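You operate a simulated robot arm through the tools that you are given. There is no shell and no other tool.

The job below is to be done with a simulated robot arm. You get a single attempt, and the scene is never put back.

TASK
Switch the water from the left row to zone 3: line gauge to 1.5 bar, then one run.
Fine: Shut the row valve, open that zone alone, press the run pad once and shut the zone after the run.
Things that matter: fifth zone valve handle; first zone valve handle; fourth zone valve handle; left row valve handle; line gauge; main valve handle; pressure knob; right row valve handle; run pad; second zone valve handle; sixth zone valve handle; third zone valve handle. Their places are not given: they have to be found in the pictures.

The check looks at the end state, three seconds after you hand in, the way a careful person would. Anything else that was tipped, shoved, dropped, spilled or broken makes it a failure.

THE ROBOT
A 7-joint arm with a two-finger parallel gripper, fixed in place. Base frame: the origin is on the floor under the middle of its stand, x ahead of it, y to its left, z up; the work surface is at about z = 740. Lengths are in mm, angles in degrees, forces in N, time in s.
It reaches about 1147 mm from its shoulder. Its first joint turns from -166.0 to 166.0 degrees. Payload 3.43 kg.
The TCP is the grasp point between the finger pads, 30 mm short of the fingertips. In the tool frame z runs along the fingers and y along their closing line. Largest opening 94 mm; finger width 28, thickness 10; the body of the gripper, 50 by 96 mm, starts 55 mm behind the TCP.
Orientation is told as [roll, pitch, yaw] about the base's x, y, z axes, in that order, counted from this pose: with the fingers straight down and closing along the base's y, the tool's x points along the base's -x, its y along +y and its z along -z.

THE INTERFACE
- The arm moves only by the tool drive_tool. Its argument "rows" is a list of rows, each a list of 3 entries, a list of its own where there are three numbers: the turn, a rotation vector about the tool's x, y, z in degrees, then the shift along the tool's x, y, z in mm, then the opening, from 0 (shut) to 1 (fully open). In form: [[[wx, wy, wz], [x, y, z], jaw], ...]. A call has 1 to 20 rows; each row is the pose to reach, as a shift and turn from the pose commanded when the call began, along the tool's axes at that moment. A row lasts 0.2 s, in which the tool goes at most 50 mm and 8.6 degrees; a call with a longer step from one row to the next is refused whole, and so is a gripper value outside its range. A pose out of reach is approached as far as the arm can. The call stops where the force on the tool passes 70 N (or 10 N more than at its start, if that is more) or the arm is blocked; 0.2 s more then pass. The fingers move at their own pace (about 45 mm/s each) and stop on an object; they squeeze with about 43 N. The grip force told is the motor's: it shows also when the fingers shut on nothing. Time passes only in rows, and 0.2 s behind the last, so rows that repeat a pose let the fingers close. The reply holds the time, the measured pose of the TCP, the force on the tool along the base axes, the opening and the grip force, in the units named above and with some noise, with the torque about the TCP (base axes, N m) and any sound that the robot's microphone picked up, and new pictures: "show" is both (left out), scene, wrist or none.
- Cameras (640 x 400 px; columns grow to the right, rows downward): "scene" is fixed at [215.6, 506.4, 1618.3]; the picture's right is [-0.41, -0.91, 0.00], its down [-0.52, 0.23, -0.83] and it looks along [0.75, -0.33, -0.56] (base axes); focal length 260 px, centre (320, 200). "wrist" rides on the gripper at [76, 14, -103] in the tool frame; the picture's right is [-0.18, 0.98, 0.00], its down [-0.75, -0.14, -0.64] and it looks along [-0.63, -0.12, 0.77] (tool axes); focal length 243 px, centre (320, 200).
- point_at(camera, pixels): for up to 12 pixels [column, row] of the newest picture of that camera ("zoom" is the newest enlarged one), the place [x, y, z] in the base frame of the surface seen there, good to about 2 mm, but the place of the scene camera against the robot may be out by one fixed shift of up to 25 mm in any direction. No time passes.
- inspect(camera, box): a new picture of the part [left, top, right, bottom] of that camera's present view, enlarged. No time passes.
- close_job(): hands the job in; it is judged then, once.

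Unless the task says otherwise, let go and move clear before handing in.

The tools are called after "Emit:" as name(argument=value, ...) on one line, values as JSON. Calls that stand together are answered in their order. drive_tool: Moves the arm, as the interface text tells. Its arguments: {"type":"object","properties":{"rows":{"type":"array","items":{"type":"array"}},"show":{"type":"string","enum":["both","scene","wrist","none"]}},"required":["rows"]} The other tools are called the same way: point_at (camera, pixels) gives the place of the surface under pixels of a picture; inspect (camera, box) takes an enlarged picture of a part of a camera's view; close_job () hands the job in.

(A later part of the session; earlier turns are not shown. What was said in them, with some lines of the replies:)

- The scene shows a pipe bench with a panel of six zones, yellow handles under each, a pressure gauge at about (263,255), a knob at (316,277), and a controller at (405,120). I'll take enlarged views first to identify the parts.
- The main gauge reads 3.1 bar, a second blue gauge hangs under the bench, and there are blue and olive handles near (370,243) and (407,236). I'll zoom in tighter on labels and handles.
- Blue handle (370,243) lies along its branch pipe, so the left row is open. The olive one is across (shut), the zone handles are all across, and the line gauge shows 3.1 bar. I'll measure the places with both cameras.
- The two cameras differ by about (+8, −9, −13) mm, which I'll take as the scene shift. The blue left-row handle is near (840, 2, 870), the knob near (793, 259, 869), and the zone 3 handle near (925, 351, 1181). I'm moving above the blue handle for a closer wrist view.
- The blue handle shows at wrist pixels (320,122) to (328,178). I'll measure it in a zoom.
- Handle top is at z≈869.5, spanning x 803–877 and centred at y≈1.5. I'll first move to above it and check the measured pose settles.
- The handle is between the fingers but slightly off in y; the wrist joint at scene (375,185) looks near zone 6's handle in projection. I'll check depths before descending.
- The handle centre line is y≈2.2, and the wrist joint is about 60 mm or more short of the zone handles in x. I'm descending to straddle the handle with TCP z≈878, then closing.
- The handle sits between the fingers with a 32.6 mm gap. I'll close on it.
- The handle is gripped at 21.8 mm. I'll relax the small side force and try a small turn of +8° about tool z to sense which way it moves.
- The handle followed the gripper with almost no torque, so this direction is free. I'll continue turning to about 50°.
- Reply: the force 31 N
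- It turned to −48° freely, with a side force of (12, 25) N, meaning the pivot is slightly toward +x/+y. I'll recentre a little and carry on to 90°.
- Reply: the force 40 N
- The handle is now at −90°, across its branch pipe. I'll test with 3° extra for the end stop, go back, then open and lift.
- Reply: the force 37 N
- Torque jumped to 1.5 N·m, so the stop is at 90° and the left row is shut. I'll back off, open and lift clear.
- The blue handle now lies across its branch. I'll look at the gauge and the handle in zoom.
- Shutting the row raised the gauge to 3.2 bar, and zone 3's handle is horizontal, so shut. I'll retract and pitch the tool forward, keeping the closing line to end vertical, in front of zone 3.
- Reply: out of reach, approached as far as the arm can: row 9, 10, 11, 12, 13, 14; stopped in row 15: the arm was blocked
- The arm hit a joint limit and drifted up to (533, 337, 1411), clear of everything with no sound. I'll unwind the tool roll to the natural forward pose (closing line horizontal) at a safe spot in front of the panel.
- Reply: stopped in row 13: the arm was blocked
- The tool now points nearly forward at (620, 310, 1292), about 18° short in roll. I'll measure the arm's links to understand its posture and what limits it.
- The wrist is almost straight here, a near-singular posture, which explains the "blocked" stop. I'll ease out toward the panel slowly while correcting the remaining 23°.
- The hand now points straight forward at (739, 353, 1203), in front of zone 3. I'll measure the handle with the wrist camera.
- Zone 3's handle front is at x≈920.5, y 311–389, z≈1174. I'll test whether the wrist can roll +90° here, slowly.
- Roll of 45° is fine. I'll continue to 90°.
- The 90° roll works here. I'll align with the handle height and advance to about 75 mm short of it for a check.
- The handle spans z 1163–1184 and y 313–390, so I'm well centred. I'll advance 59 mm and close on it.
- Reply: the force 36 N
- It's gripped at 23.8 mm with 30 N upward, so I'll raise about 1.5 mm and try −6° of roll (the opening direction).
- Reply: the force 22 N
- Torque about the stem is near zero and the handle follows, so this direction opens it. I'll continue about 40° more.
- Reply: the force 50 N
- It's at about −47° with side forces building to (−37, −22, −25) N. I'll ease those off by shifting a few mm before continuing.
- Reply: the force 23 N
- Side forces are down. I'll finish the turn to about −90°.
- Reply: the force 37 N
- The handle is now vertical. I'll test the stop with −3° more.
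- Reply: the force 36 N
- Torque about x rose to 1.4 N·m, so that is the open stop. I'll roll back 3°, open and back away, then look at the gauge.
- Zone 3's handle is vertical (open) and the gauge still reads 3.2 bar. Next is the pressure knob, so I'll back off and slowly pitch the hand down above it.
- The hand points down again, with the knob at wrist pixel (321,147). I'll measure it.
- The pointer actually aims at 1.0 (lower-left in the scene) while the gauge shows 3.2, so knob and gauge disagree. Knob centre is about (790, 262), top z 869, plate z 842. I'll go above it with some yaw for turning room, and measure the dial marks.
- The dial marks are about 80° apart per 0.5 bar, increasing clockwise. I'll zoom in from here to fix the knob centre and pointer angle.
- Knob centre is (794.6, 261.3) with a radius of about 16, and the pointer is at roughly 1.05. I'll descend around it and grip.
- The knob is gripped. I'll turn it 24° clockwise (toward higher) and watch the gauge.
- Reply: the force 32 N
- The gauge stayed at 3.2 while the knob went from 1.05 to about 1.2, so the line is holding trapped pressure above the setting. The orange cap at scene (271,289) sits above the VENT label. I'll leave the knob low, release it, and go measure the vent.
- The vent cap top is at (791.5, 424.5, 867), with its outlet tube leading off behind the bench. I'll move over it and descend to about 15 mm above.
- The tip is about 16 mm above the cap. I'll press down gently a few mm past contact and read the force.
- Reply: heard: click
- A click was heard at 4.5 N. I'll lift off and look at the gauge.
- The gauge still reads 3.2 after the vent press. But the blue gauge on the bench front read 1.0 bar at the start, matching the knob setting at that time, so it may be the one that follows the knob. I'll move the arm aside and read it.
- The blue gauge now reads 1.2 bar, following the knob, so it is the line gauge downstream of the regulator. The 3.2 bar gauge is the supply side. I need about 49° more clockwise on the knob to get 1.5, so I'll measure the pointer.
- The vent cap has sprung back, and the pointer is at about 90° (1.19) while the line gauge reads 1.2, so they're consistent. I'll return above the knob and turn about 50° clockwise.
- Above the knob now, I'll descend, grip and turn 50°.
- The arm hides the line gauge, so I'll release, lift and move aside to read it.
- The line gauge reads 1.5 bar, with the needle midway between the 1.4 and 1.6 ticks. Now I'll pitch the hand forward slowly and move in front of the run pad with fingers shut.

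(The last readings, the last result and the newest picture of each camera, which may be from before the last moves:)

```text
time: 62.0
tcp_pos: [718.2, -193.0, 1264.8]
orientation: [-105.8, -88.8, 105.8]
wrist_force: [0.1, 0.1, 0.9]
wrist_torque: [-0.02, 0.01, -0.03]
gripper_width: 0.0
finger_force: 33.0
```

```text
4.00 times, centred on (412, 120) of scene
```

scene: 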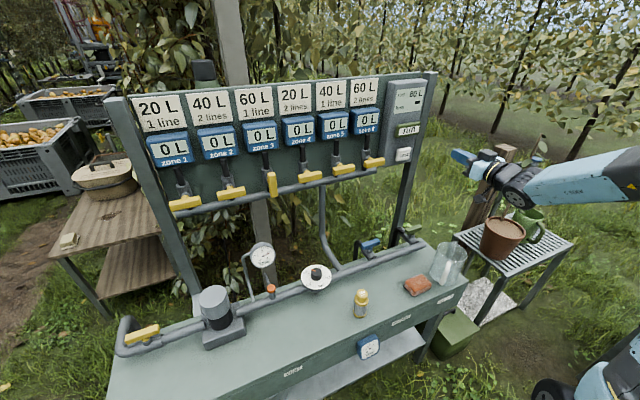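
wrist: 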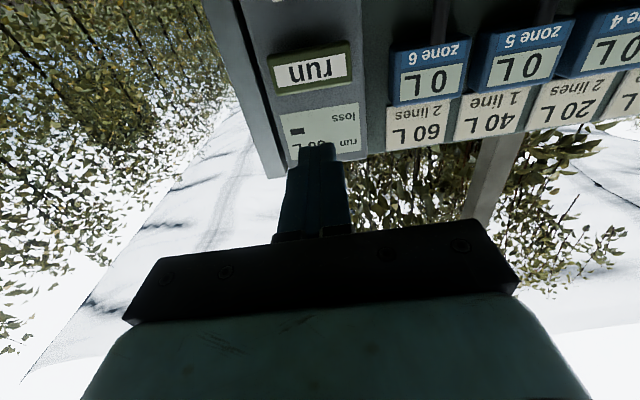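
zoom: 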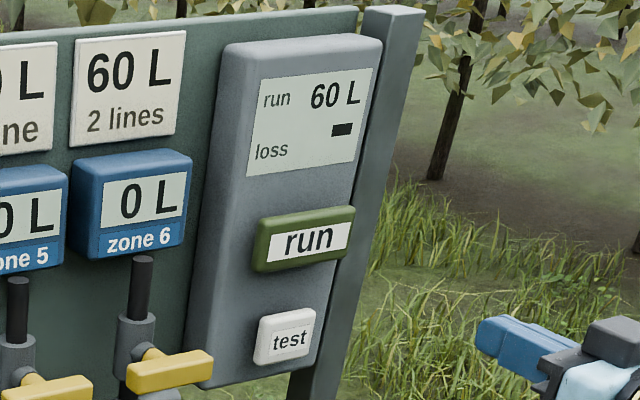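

The run pad face is at x≈969, centred at (−203, 1260) in y,z. I'll approach to about 15 mm short of it.

Emit:
drive_tool(rows=[[[0, -0.6, 0], [3, -5, 45], 0], [[0, -1.2, 0], [5, -10, 90], 0], [[0, -1.2, 0], [5, -10, 135], 0], [[0, -1.2, 0], [5, -10, 175], 0], [[0, -1.2, 0], [5, -10, 202], 0], [[0, -1.2, 0], [5, -10, 202], 0]])

```text
time: 63.4
tcp_pos: [922.3, -204.2, 1260.9]
orientation: [-141.6, -88.1, 141.8]
wrist_force: [-1.0, 1.4, 0.2]
wrist_torque: [-0.04, 0.04, 0.0]
gripper_width: 0.0
finger_force: 32.5
```

scene: 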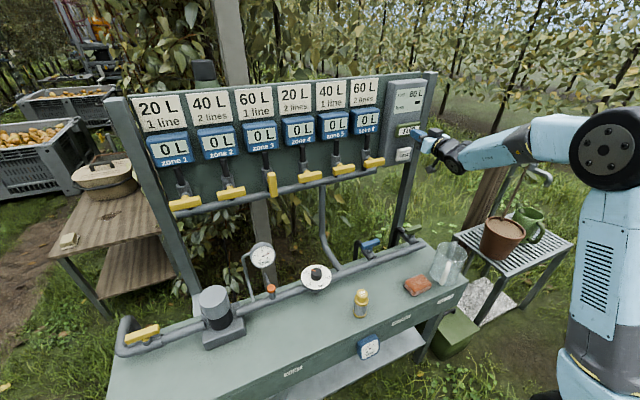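
wrist: 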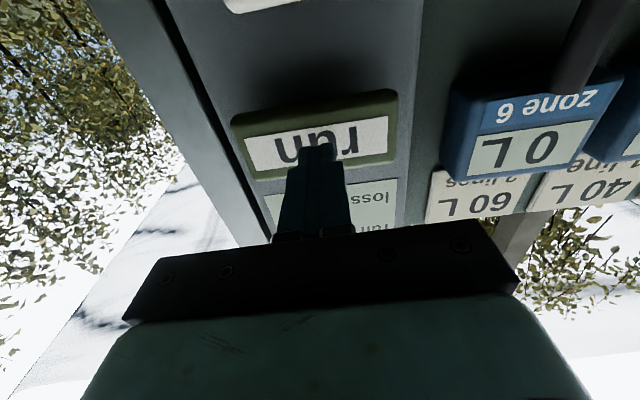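

The fingertips are 17 mm from the pad. One last check of the line gauge and valves before the single press.

Emit:
inspect(camera="scene", box=[345, 325, 391, 369])

Emit:
inspect(camera="scene", box=[130, 110, 400, 270])

Emit:
inspect(camera="scene", box=[345, 220, 425, 270])

```text
9.09 times, centred on (368, 347) of scene
```

zoom: 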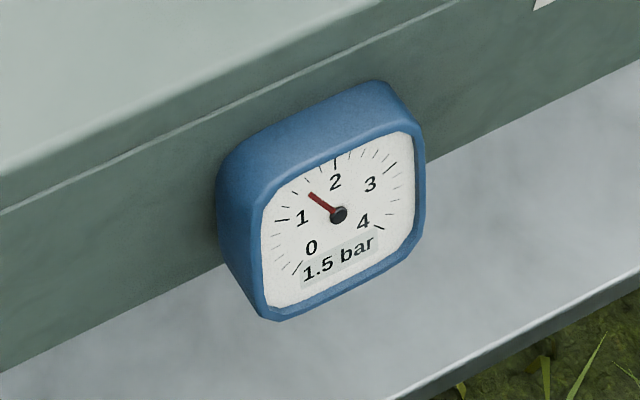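

```text
2.37 times, centred on (265, 190) of scene
```

zoom: 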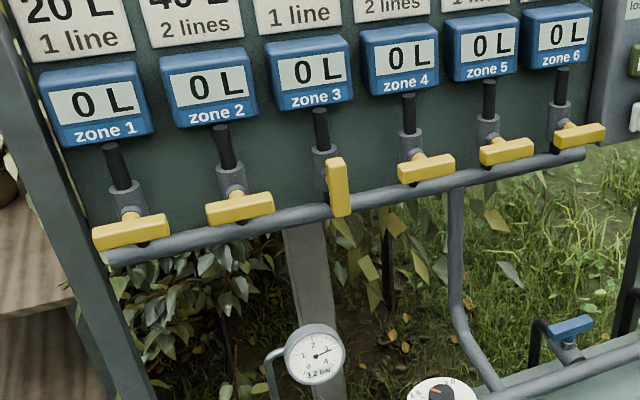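

```text
8.00 times, centred on (385, 245) of scene
```

zoom: 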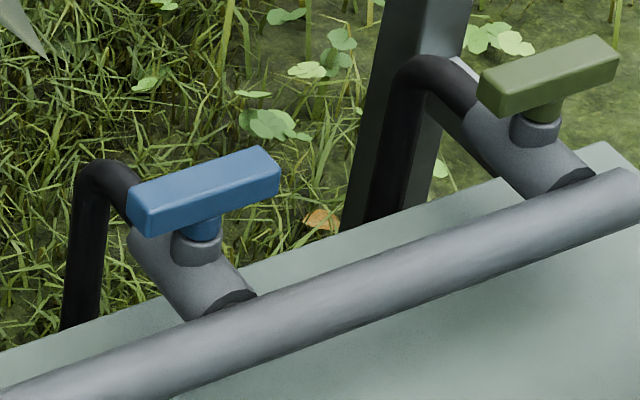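

Everything is set: line gauge 1.5, left row shut, only zone 3 open. I'm pressing the run pad gently.

Emit:
drive_tool(rows=[[[0, 0, 0], [0, 0, 10], 0], [[0, 0, 0], [0, 0, 15], 0], [[0, 0, 0], [0, 0, 18], 0], [[0, 0, 0], [0, 0, 21], 0]])

```text
time: 64.3
tcp_pos: [940.8, -202.1, 1262.3]
orientation: [-141.3, -88.1, 141.2]
wrist_force: [-1.9, -0.1, -1.1]
wrist_torque: [-0.03, 0.03, 0.01]
gripper_width: 0.4
finger_force: 33.2
```

scene: 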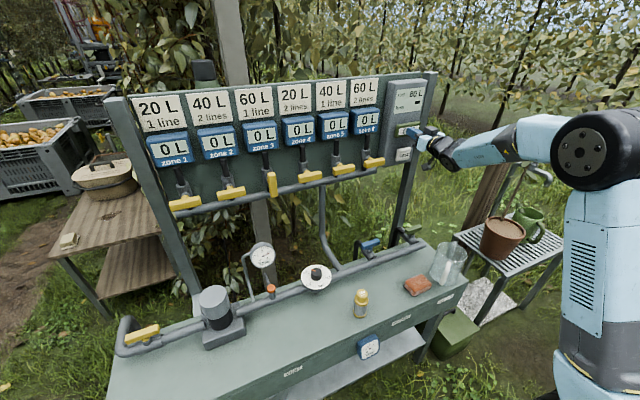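
wrist: 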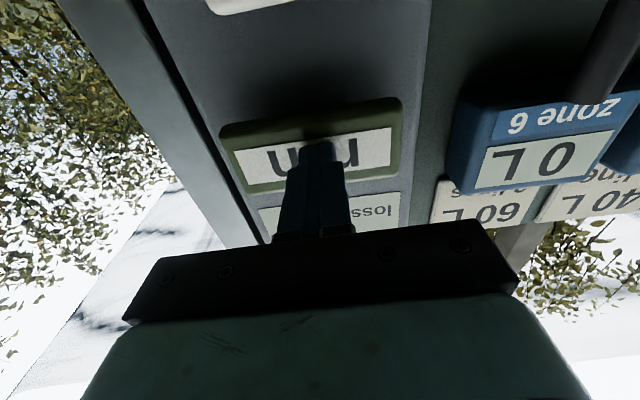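

The tip is just touching (x≈971, about 2 N) and there's no click yet. I'll push a little more.

Emit:
drive_tool(rows=[[[0, 0, 0], [0, 0, 1.5], 0], [[0, 0, 0], [0, 0, 3], 0], [[0, 0, 0], [0, 0, 4], 0]], show="scene")

```text
time: 65.2
tcp_pos: [945.2, -200.1, 1262.8]
orientation: [-140.7, -88.1, 140.6]
wrist_force: [-4.1, 1.2, -0.3]
wrist_torque: [-0.02, 0.07, 0.04]
gripper_width: 0.0
finger_force: 32.8
```

scene: 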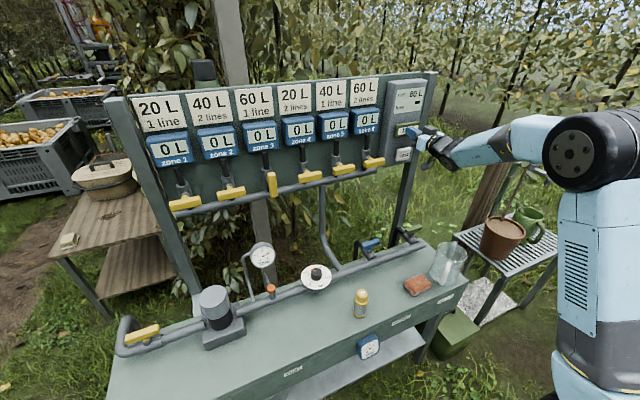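

The force is 4 N with no click yet, and the pad is moving in. I'll go a few more mm.

Emit:
drive_tool(rows=[[[0, 0, 0], [0, 0, 1.5], 0], [[0, 0, 0], [0, 0, 3], 0]], show="scene")

```text
time: 65.8
tcp_pos: [948.8, -201.6, 1261.4]
orientation: [-141.6, -88.1, 141.7]
wrist_force: [0.3, -0.2, -0.5]
wrist_torque: [0.04, 0.04, 0.01]
gripper_width: 0.0
finger_force: 33.6
heard: click
```

scene: 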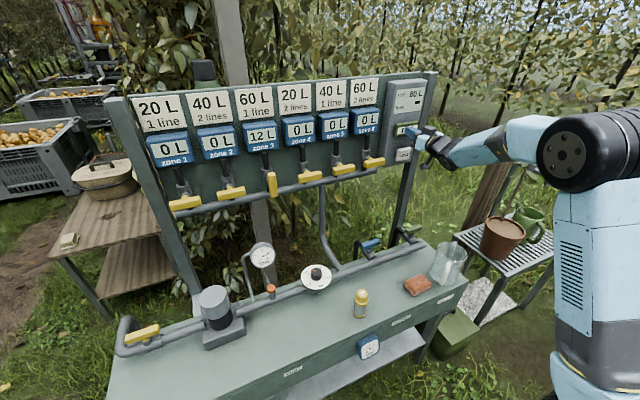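

Click heard, and zone 3 now shows 12 L and is counting. I'll retract from the pad straight away and watch the run.

Emit:
drive_tool(rows=[[[0, 0, 0], [0, 0, -25], 0], [[0, 0, 0], [0, 0, -65], 0], [[0, 0, 0], [0, 0, -110], 0], [[0, 0, 0], [0, 0, -150], 0]], show="scene")

Emit:
inspect(camera="scene", box=[130, 70, 440, 270])

Emit:
inspect(camera="scene", box=[345, 325, 391, 369])

Emit:
inspect(camera="scene", box=[380, 70, 444, 170])

```text
time: 66.8
tcp_pos: [799.1, -199.8, 1256.2]
orientation: [-140.6, -88.1, 140.6]
wrist_force: [0.3, 1.0, -0.5]
wrist_torque: [0.0, -0.06, 0.0]
gripper_width: 0.1
finger_force: 33.3
```

scene: 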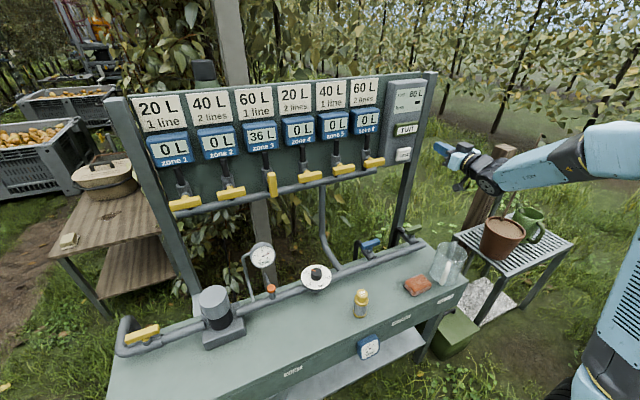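

```text
2.00 times, centred on (285, 170) of scene
```

zoom: 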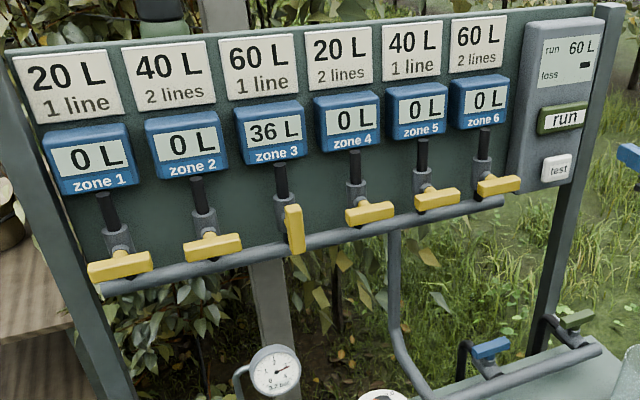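

```text
9.09 times, centred on (368, 347) of scene
```

zoom: 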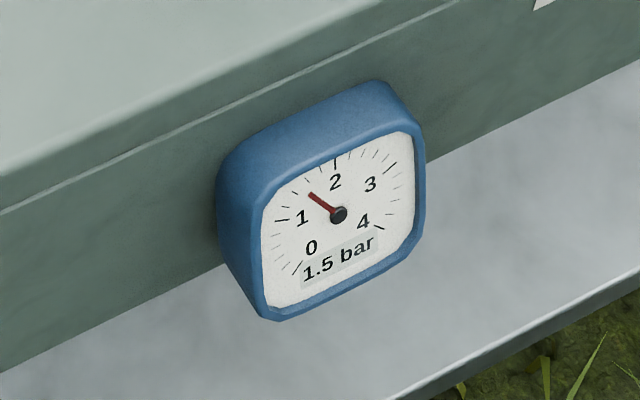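

```text
4.00 times, centred on (412, 120) of scene
```

zoom: 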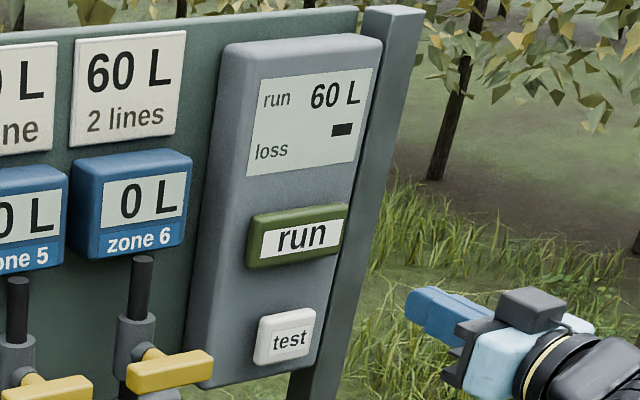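

Zone 3 is at 36 L and climbing, with the line gauge holding 1.5 bar. While the run finishes I'll travel back in front of zone 3's handle, staying well clear of the other handles.

Emit:
drive_tool(rows=[[[0, 0.3, 0.2], [6, 38, -15], 0.5], [[0, 0.6, 0.4], [12, 76, -30], 0.5], [[0, 0.9, 0.6], [18, 114, -45], 0.5], [[0, 1.2, 0.8], [24, 152, -55], 0.5], [[0, 1.5, 1.0], [30, 190, -55], 0.5], [[0, 1.5, 1.2], [36, 228, -55], 0.5], [[0, 1.5, 1.2], [42, 266, -55], 0.5], [[0, 1.5, 1.2], [48, 304, -55], 0.5], [[0, 1.5, 1.2], [54, 342, -55], 0.5], [[0, 1.5, 1.2], [60, 380, -55], 0.5], [[0, 1.5, 1.2], [66, 418, -55], 0.5], [[0, 1.5, 1.2], [72, 456, -55], 0.5], [[0, 1.5, 1.2], [78, 494, -55], 0.5], [[0, 1.5, 1.2], [82, 530, -55], 0.5], [[0, 1.5, 1.2], [82, 550, -55], 0.5], [[0, 1.5, 1.2], [82, 550, -55], 0.5]])

Emit:
inspect(camera="scene", box=[130, 70, 440, 270])

Emit:
inspect(camera="scene", box=[380, 70, 444, 170])

```text
time: 68.5
tcp_pos: [597.7, 348.1, 1273.1]
orientation: [104.4, -69.5, -65.6]
wrist_force: [0.1, 2.4, -2.2]
wrist_torque: [0.07, -0.01, -0.14]
gripper_width: 46.8
finger_force: 0.1
out of reach, approached as far as the arm can: row 4
stopped in row 8: the arm was blocked; the commanded pose is now the measured one
```

scene: 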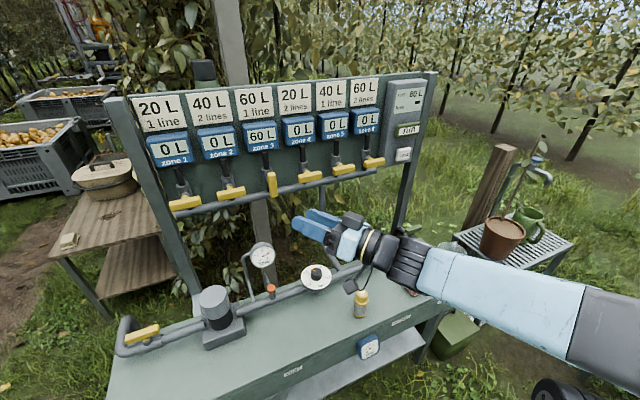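
wrist: 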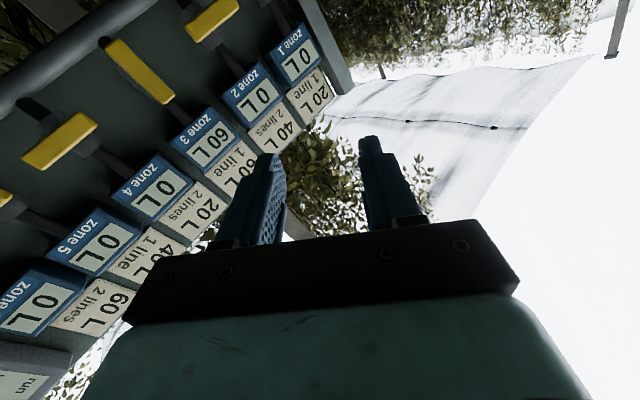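

```text
2.00 times, centred on (285, 170) of scene
```

zoom: 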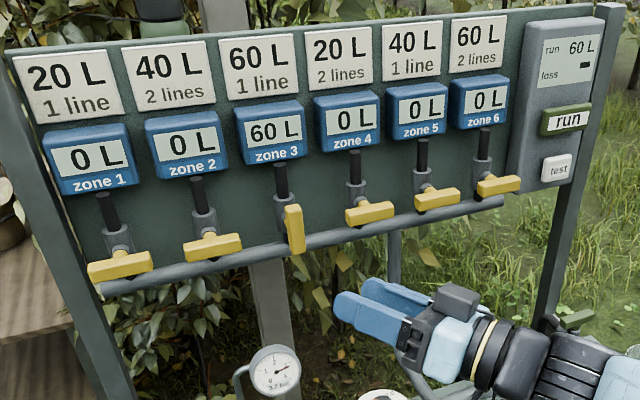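

```text
4.00 times, centred on (412, 120) of scene
```

zoom: 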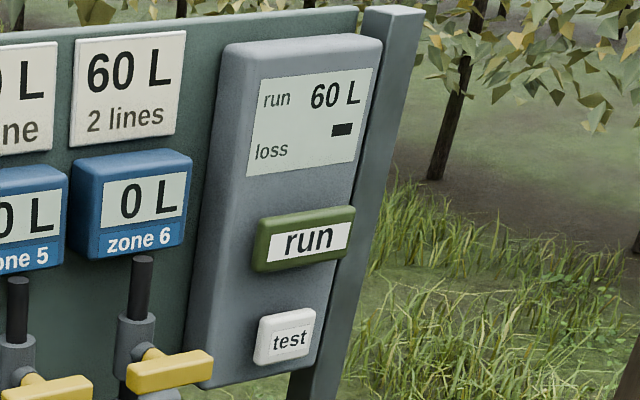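

The run is complete: zone 3 shows 60 L and every other zone 0 L. The arm swung near its singular posture again but touched nothing. I'll reorient slowly and move to the standoff in front of zone 3.

Emit:
drive_tool(rows=[[[2.6, -0.1, -1.4], [4.9, -7.8, 6.9], 0.5], [[5.1, -0.2, -2.8], [9.7, -15.7, 13.9], 0.5], [[7.7, -0.4, -4.2], [14.6, -23.5, 20.8], 0.5], [[10.2, -0.5, -5.5], [19.4, -31.3, 27.8], 0.5], [[12.8, -0.6, -6.9], [24.3, -39.2, 34.7], 0.5], [[15.4, -0.7, -8.3], [29.1, -47, 41.7], 0.5], [[17.9, -0.8, -9.7], [34, -54.8, 48.6], 0.5], [[20.5, -1, -11.1], [38.8, -62.7, 55.6], 0.5], [[23, -1.1, -12.5], [43.7, -70.5, 62.5], 0.5], [[25.6, -1.2, -13.9], [48.5, -78.3, 69.5], 0.5], [[28.2, -1.3, -15.3], [53.4, -86.2, 76.4], 0.5], [[30.7, -1.4, -16.6], [58.2, -94, 83.4], 0.5], [[33.3, -1.6, -18], [63.1, -101.8, 90.3], 0.5], [[35.8, -1.7, -19.4], [67.9, -109.7, 97.3], 0.5], [[38.4, -1.8, -20.8], [72.8, -117.5, 104.2], 0.5], [[38.4, -1.8, -20.8], [72.8, -117.5, 104.2], 0.5]])

```text
time: 71.9
tcp_pos: [740.8, 350.8, 1175.4]
orientation: [-127.8, -89.6, 127.9]
wrist_force: [-0.1, 0.6, -0.6]
wrist_torque: [-0.02, 0.0, 0.0]
gripper_width: 47.1
finger_force: 0.1
```

scene: 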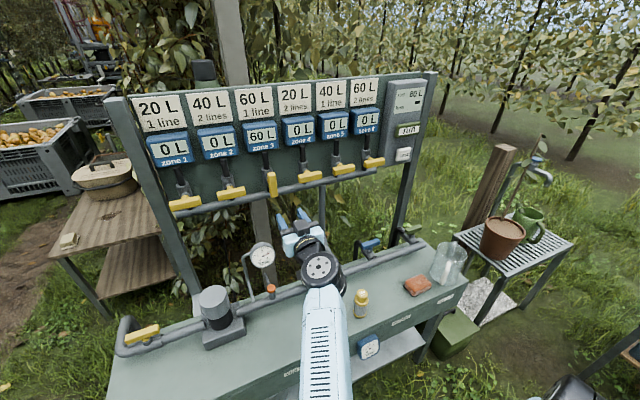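
wrist: 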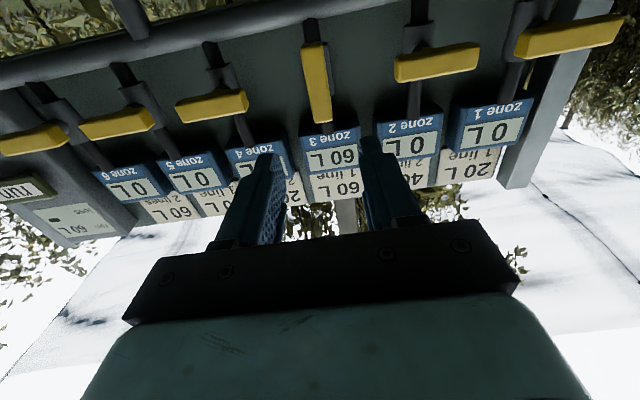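

I'm back in front of zone 3 with the fingers closing horizontally, matching the vertical handle. I'll measure it before advancing.

Emit:
point_at(camera="wrist", pixels=[[313, 60], [316, 80], [319, 100], [309, 80], [324, 80], [322, 118], [306, 46], [255, 185], [385, 175]])

Emit:
drive_tool(rows=[[[0, 0, 0], [0, 0, 40], 0.55], [[0, 0, 0], [0, 0, 80], 0.55], [[0, 0, 0], [0, 0, 110], 0.55], [[0, 0, 0], [0, 0, 110], 0.55]], show="wrist")

```text
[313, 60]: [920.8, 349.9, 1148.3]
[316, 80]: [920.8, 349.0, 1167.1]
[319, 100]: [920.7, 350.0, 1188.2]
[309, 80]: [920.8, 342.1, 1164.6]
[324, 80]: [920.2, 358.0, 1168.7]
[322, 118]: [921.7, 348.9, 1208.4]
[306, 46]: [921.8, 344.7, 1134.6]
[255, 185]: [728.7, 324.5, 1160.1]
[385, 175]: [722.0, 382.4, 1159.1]
```

```text
time: 72.9
tcp_pos: [850.4, 352.0, 1172.6]
orientation: [-128.0, -89.5, 128.0]
wrist_force: [-0.5, 0.2, 1.4]
wrist_torque: [-0.01, 0.05, -0.01]
gripper_width: 51.9
finger_force: 0.0
```

wrist: 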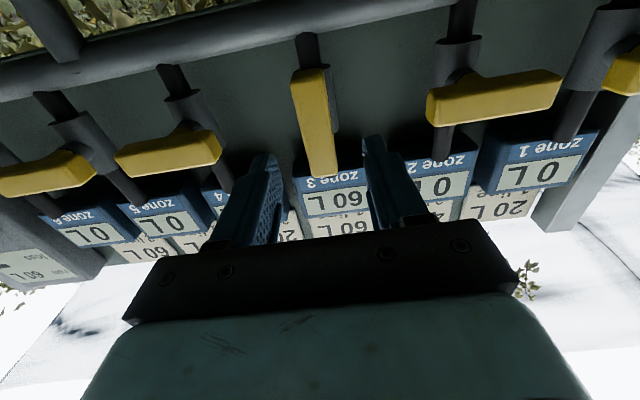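

The handle is centred at y≈350, z≈1173. I'll advance 58 mm and grip.

Emit:
drive_tool(rows=[[[0, 0, 0], [-0.5, -1.6, 20], 0.5], [[0, 0, 0], [-0.5, -1.6, 40], 0.45], [[0, 0, 0], [-0.5, -1.6, 58], 0.45], [[0, 0, 0], [-0.5, -1.6, 58], 0.3], [[0, 0, 0], [-0.5, -1.6, 58], 0.1], [[0, 0, 0], [-0.5, -1.6, 58], 0.1], [[0, 0, 0], [-0.5, -1.6, 58], 0.1]])

```text
time: 74.5
tcp_pos: [906.4, 348.9, 1174.5]
orientation: [-126.9, -89.5, 127.0]
wrist_force: [1.4, 4.4, 0.3]
wrist_torque: [0.41, -0.07, -0.22]
gripper_width: 23.5
finger_force: 44.9
```

scene: 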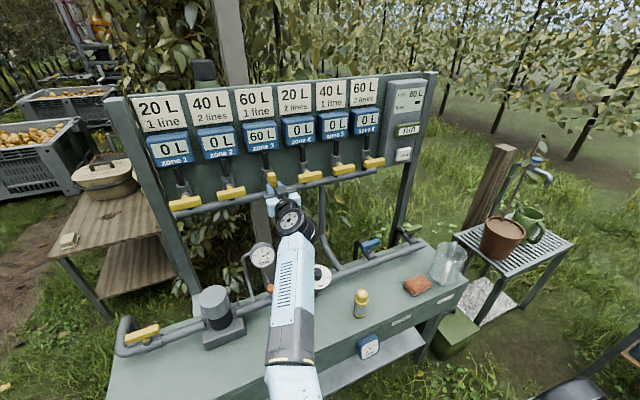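
wrist: 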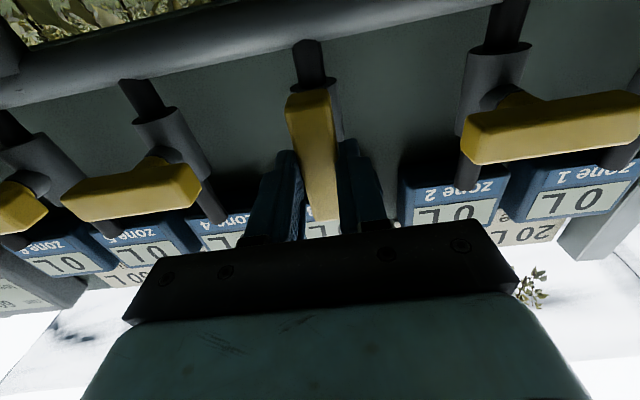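

It's gripped well centred, with forces under 5 N. I'll turn +40° (closing) slowly and check.

Emit:
drive_tool(rows=[[[0, 0, 5], [0, 0, 0], 0.1], [[0, 0, 10], [0, 0, 0], 0.1], [[0, 0, 15], [0, 0, 0], 0.1], [[0, 0, 20], [0, 0, 0], 0.1], [[0, 0, 25], [0, 0, 0], 0.1], [[0, 0, 30], [0, 0, 0], 0.1], [[0, 0, 30], [0, 0, 0], 0.1]])

```text
time: 76.1
tcp_pos: [907.1, 350.0, 1173.4]
orientation: [90.5, -60.3, -90.4]
wrist_force: [-31.1, -6.8, -27.2]
wrist_torque: [0.02, 0.82, -0.4]
gripper_width: 24.0
finger_force: 44.7
```

scene: 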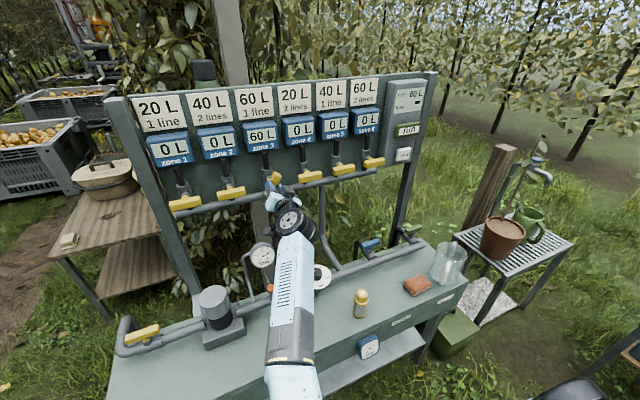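
wrist: 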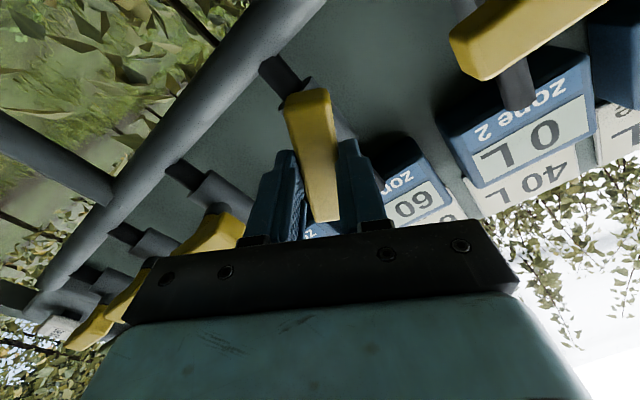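

It's turned 30° and the handle follows. I'll relieve the side forces a little and continue.

Emit:
drive_tool(rows=[[[0, 0, 0], [1.6, -1.5, -2.5], 0.1], [[0, 0, 5], [1.6, -1.5, -2.5], 0.1], [[0, 0, 10], [1.6, -1.5, -2.5], 0.1], [[0, 0, 15], [1.6, -1.5, -2.5], 0.1], [[0, 0, 20], [1.6, -1.5, -2.5], 0.1], [[0, 0, 25], [1.6, -1.5, -2.5], 0.1], [[0, 0, 30], [1.6, -1.5, -2.5], 0.1], [[0, 0, 30], [1.6, -1.5, -2.5], 0.1]])

```text
time: 77.9
tcp_pos: [904.2, 348.9, 1175.3]
orientation: [90.5, -30.3, -90.1]
wrist_force: [30.2, 21.6, 38.2]
wrist_torque: [-0.04, -0.21, 0.57]
gripper_width: 23.9
finger_force: 44.6
```

scene: 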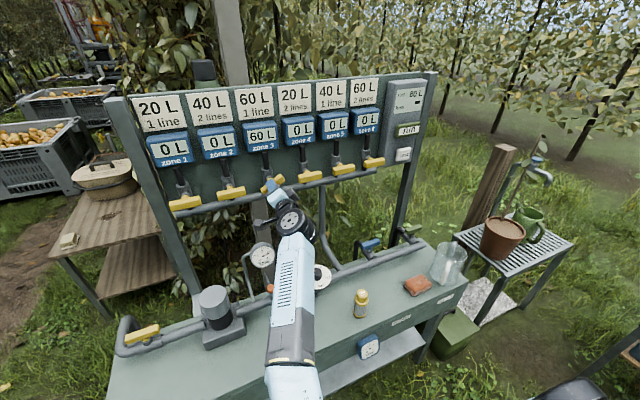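
wrist: 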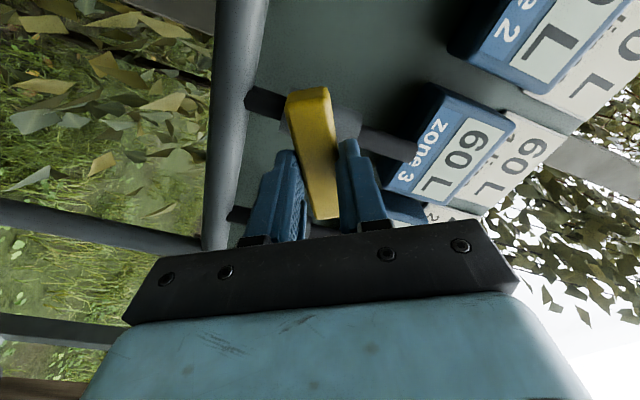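

At 60° the forces are reversed (+30, +22, +38), so I'll shift back and complete the last 30°.

Emit:
drive_tool(rows=[[[0, 0, 0], [0, 1.5, 1], 0.1], [[0, 0, 0], [0, 3.2, 2], 0.1], [[0, 0, 5], [0, 3.2, 2], 0.1], [[0, 0, 10], [0, 3.2, 2], 0.1], [[0, 0, 15], [0, 3.2, 2], 0.1], [[0, 0, 20], [0, 3.2, 2], 0.1], [[0, 0, 25], [0, 3.2, 2], 0.1], [[0, 0, 30], [0, 3.2, 2], 0.1], [[0, 0, 30], [0, 3.2, 2], 0.1]])

```text
time: 79.9
tcp_pos: [906.2, 349.4, 1176.0]
orientation: [90.3, -0.4, -90.0]
wrist_force: [-23.7, -9.9, -28.2]
wrist_torque: [0.01, 0.94, -0.76]
gripper_width: 24.0
finger_force: 45.5
```

scene: 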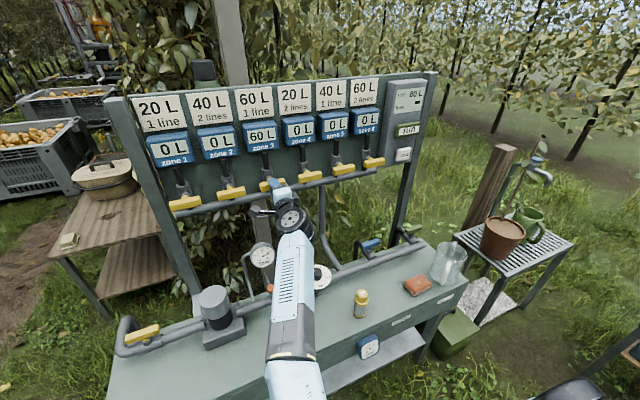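
wrist: 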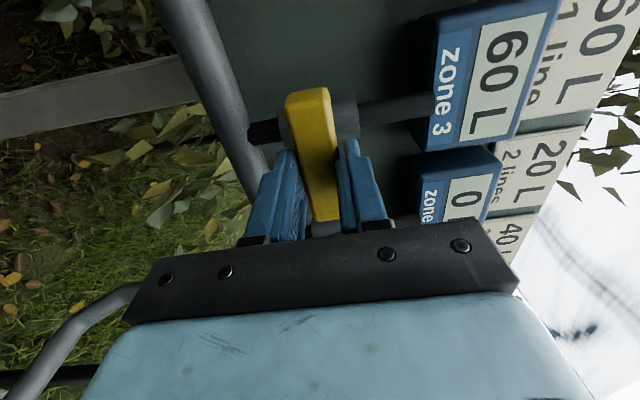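

The handle is back at horizontal. I'll ease the force and test the closed stop with +3°.

Emit:
drive_tool(rows=[[[0, 0, 0], [-0.5, -1.5, -1], 0.1], [[0, 0, 3.5], [-0.5, -1.5, -1], 0.1], [[0, 0, 3.5], [-0.5, -1.5, -1], 0.1]], show="none")

```text
time: 80.7
tcp_pos: [906.0, 350.8, 1175.2]
orientation: [90.4, 3.1, -89.9]
wrist_force: [15.4, -0.3, 6.3]
wrist_torque: [-1.7, 0.39, -0.18]
gripper_width: 24.5
finger_force: 44.9
```

Torque of −1.7 N·m shows the closed stop is reached. I'll roll back 3.5°, open and back straight away.

Emit:
drive_tool(rows=[[[0, 0, -3.3], [0, 0, 0], 0.1], [[0, 0, -3.3], [0, 0, 0], 0.5], [[0, 0, -3.3], [0, 0, 0], 0.5], [[0, 0, -3.3], [0, 0, 0], 0.5], [[0, 0, -3.3], [0, 0, -20], 0.5], [[0, 0, -3.3], [0, 0, -60], 0.5], [[0, 0, -3.3], [0, 0, -105], 0.5], [[0, 0, -3.3], [0, 0, -150], 0.5], [[0, 0, -3.3], [0, 0, -190], 0.5], [[0, 0, -3.3], [0, 0, -190], 0.5]])

Emit:
inspect(camera="scene", box=[130, 70, 440, 270])

Emit:
inspect(camera="scene", box=[345, 325, 391, 369])

Emit:
inspect(camera="scene", box=[230, 120, 330, 220])

```text
time: 82.9
tcp_pos: [714.7, 350.2, 1174.3]
orientation: [90.3, -0.2, -89.8]
wrist_force: [0.5, 0.5, -0.1]
wrist_torque: [-0.01, -0.01, 0.0]
gripper_width: 47.0
finger_force: 0.0
```

scene: 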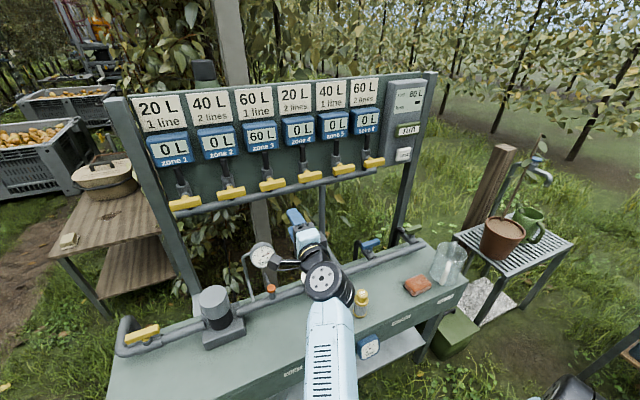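
wrist: 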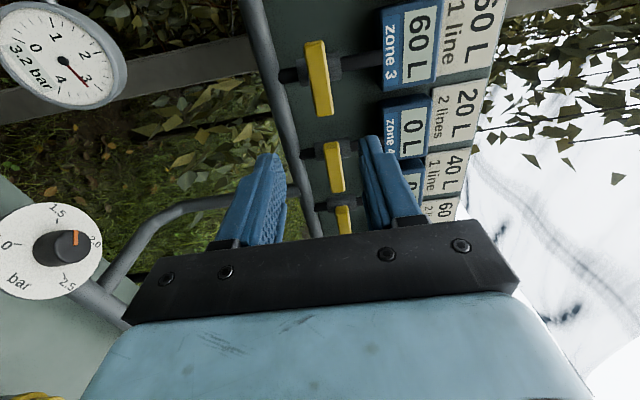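

```text
2.00 times, centred on (285, 170) of scene
```

zoom: 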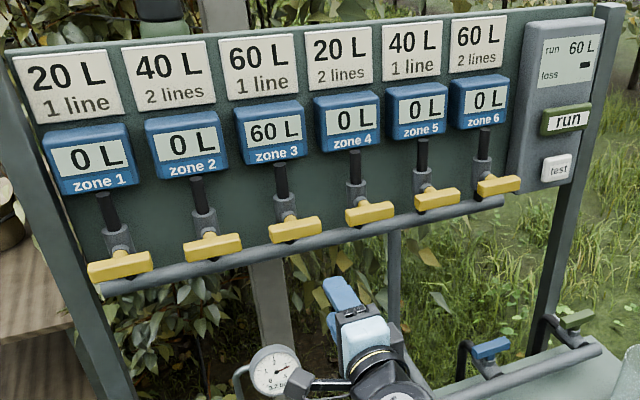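

```text
9.09 times, centred on (368, 347) of scene
```

zoom: 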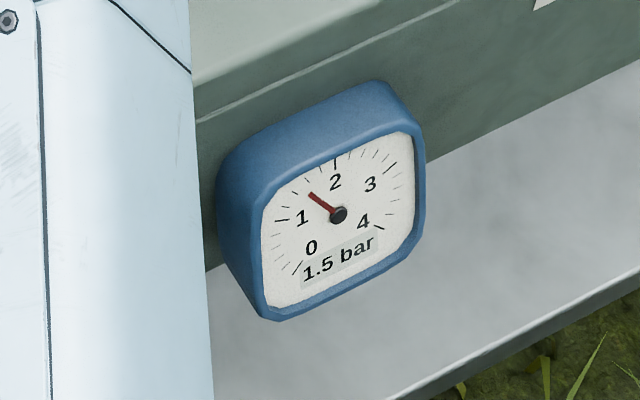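

```text
4.00 times, centred on (280, 170) of scene
```

zoom: 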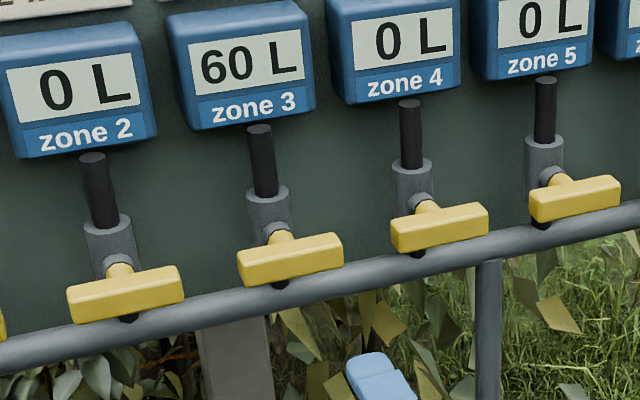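

Zone 3 is shut again with 60 L delivered. The other zones show 0 L, the left row is shut and the line gauge reads 1.5 bar. I'll take a last look at the bench items before handing in.

Emit:
inspect(camera="scene", box=[100, 220, 480, 400])

Emit:
inspect(camera="scene", box=[340, 220, 480, 320])

```text
1.68 times, centred on (290, 310) of scene
```

zoom: 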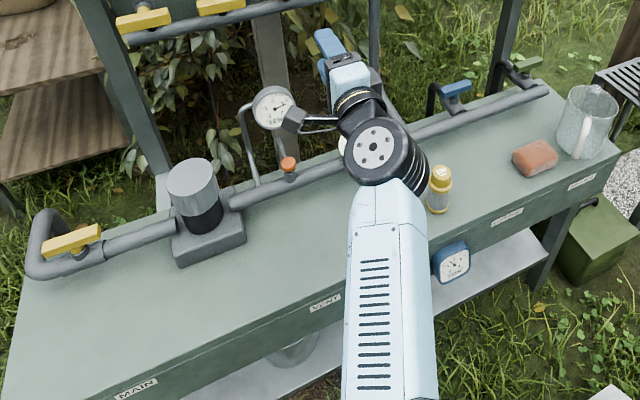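

```text
4.00 times, centred on (410, 270) of scene
```

zoom: 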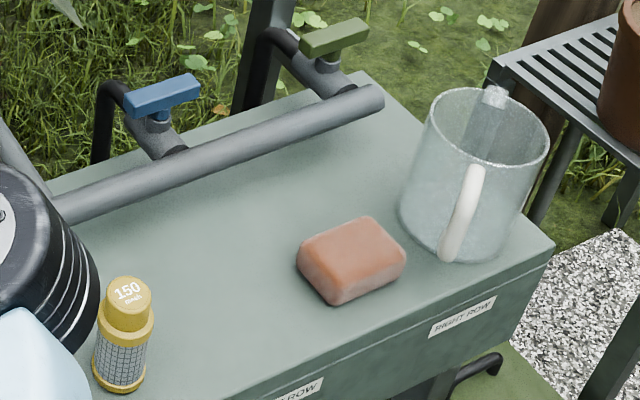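

Everything on the bench is standing where it was: filter, sponge and jug. The main valve is still open, both row valves are shut, zone 3 is shut at 60 L, the line gauge reads 1.5 bar, and the arm is clear. Handing in.

Emit:
close_job()

```text
The job is handed in.
```

The switch to zone 3 is done and handed in. The left row valve is shut. With only zone 3 open, I set the line gauge to 1.5 bar, pressed the run pad once, and shut zone 3 after the run.

- **Zone counters:** zone 3 shows 60 L, matching the 60 L on the run display. The other five zones show 0 L.
- **Pressure:** the line gauge is the blue one on the bench front. It reads 1.5 bar, and still read 1.5 bar when I checked it mid-run.
- **Valves:** all six zone valves and both row valves are shut. The main valve was left open, as it was.
- **Vent press:** I pressed the orange vent button once, which the job did not ask for. I had taken the 3.2 bar gauge on the pipe for the line gauge. Its reading did not change and the button sprang back.
- **Arm limits:** the arm hit its joint limits or jammed on itself three times while turning. The pictures and force readings showed no contact with anything.

In the final pictures, nothing on the bench has been tipped or moved. The arm is clear of the handles.
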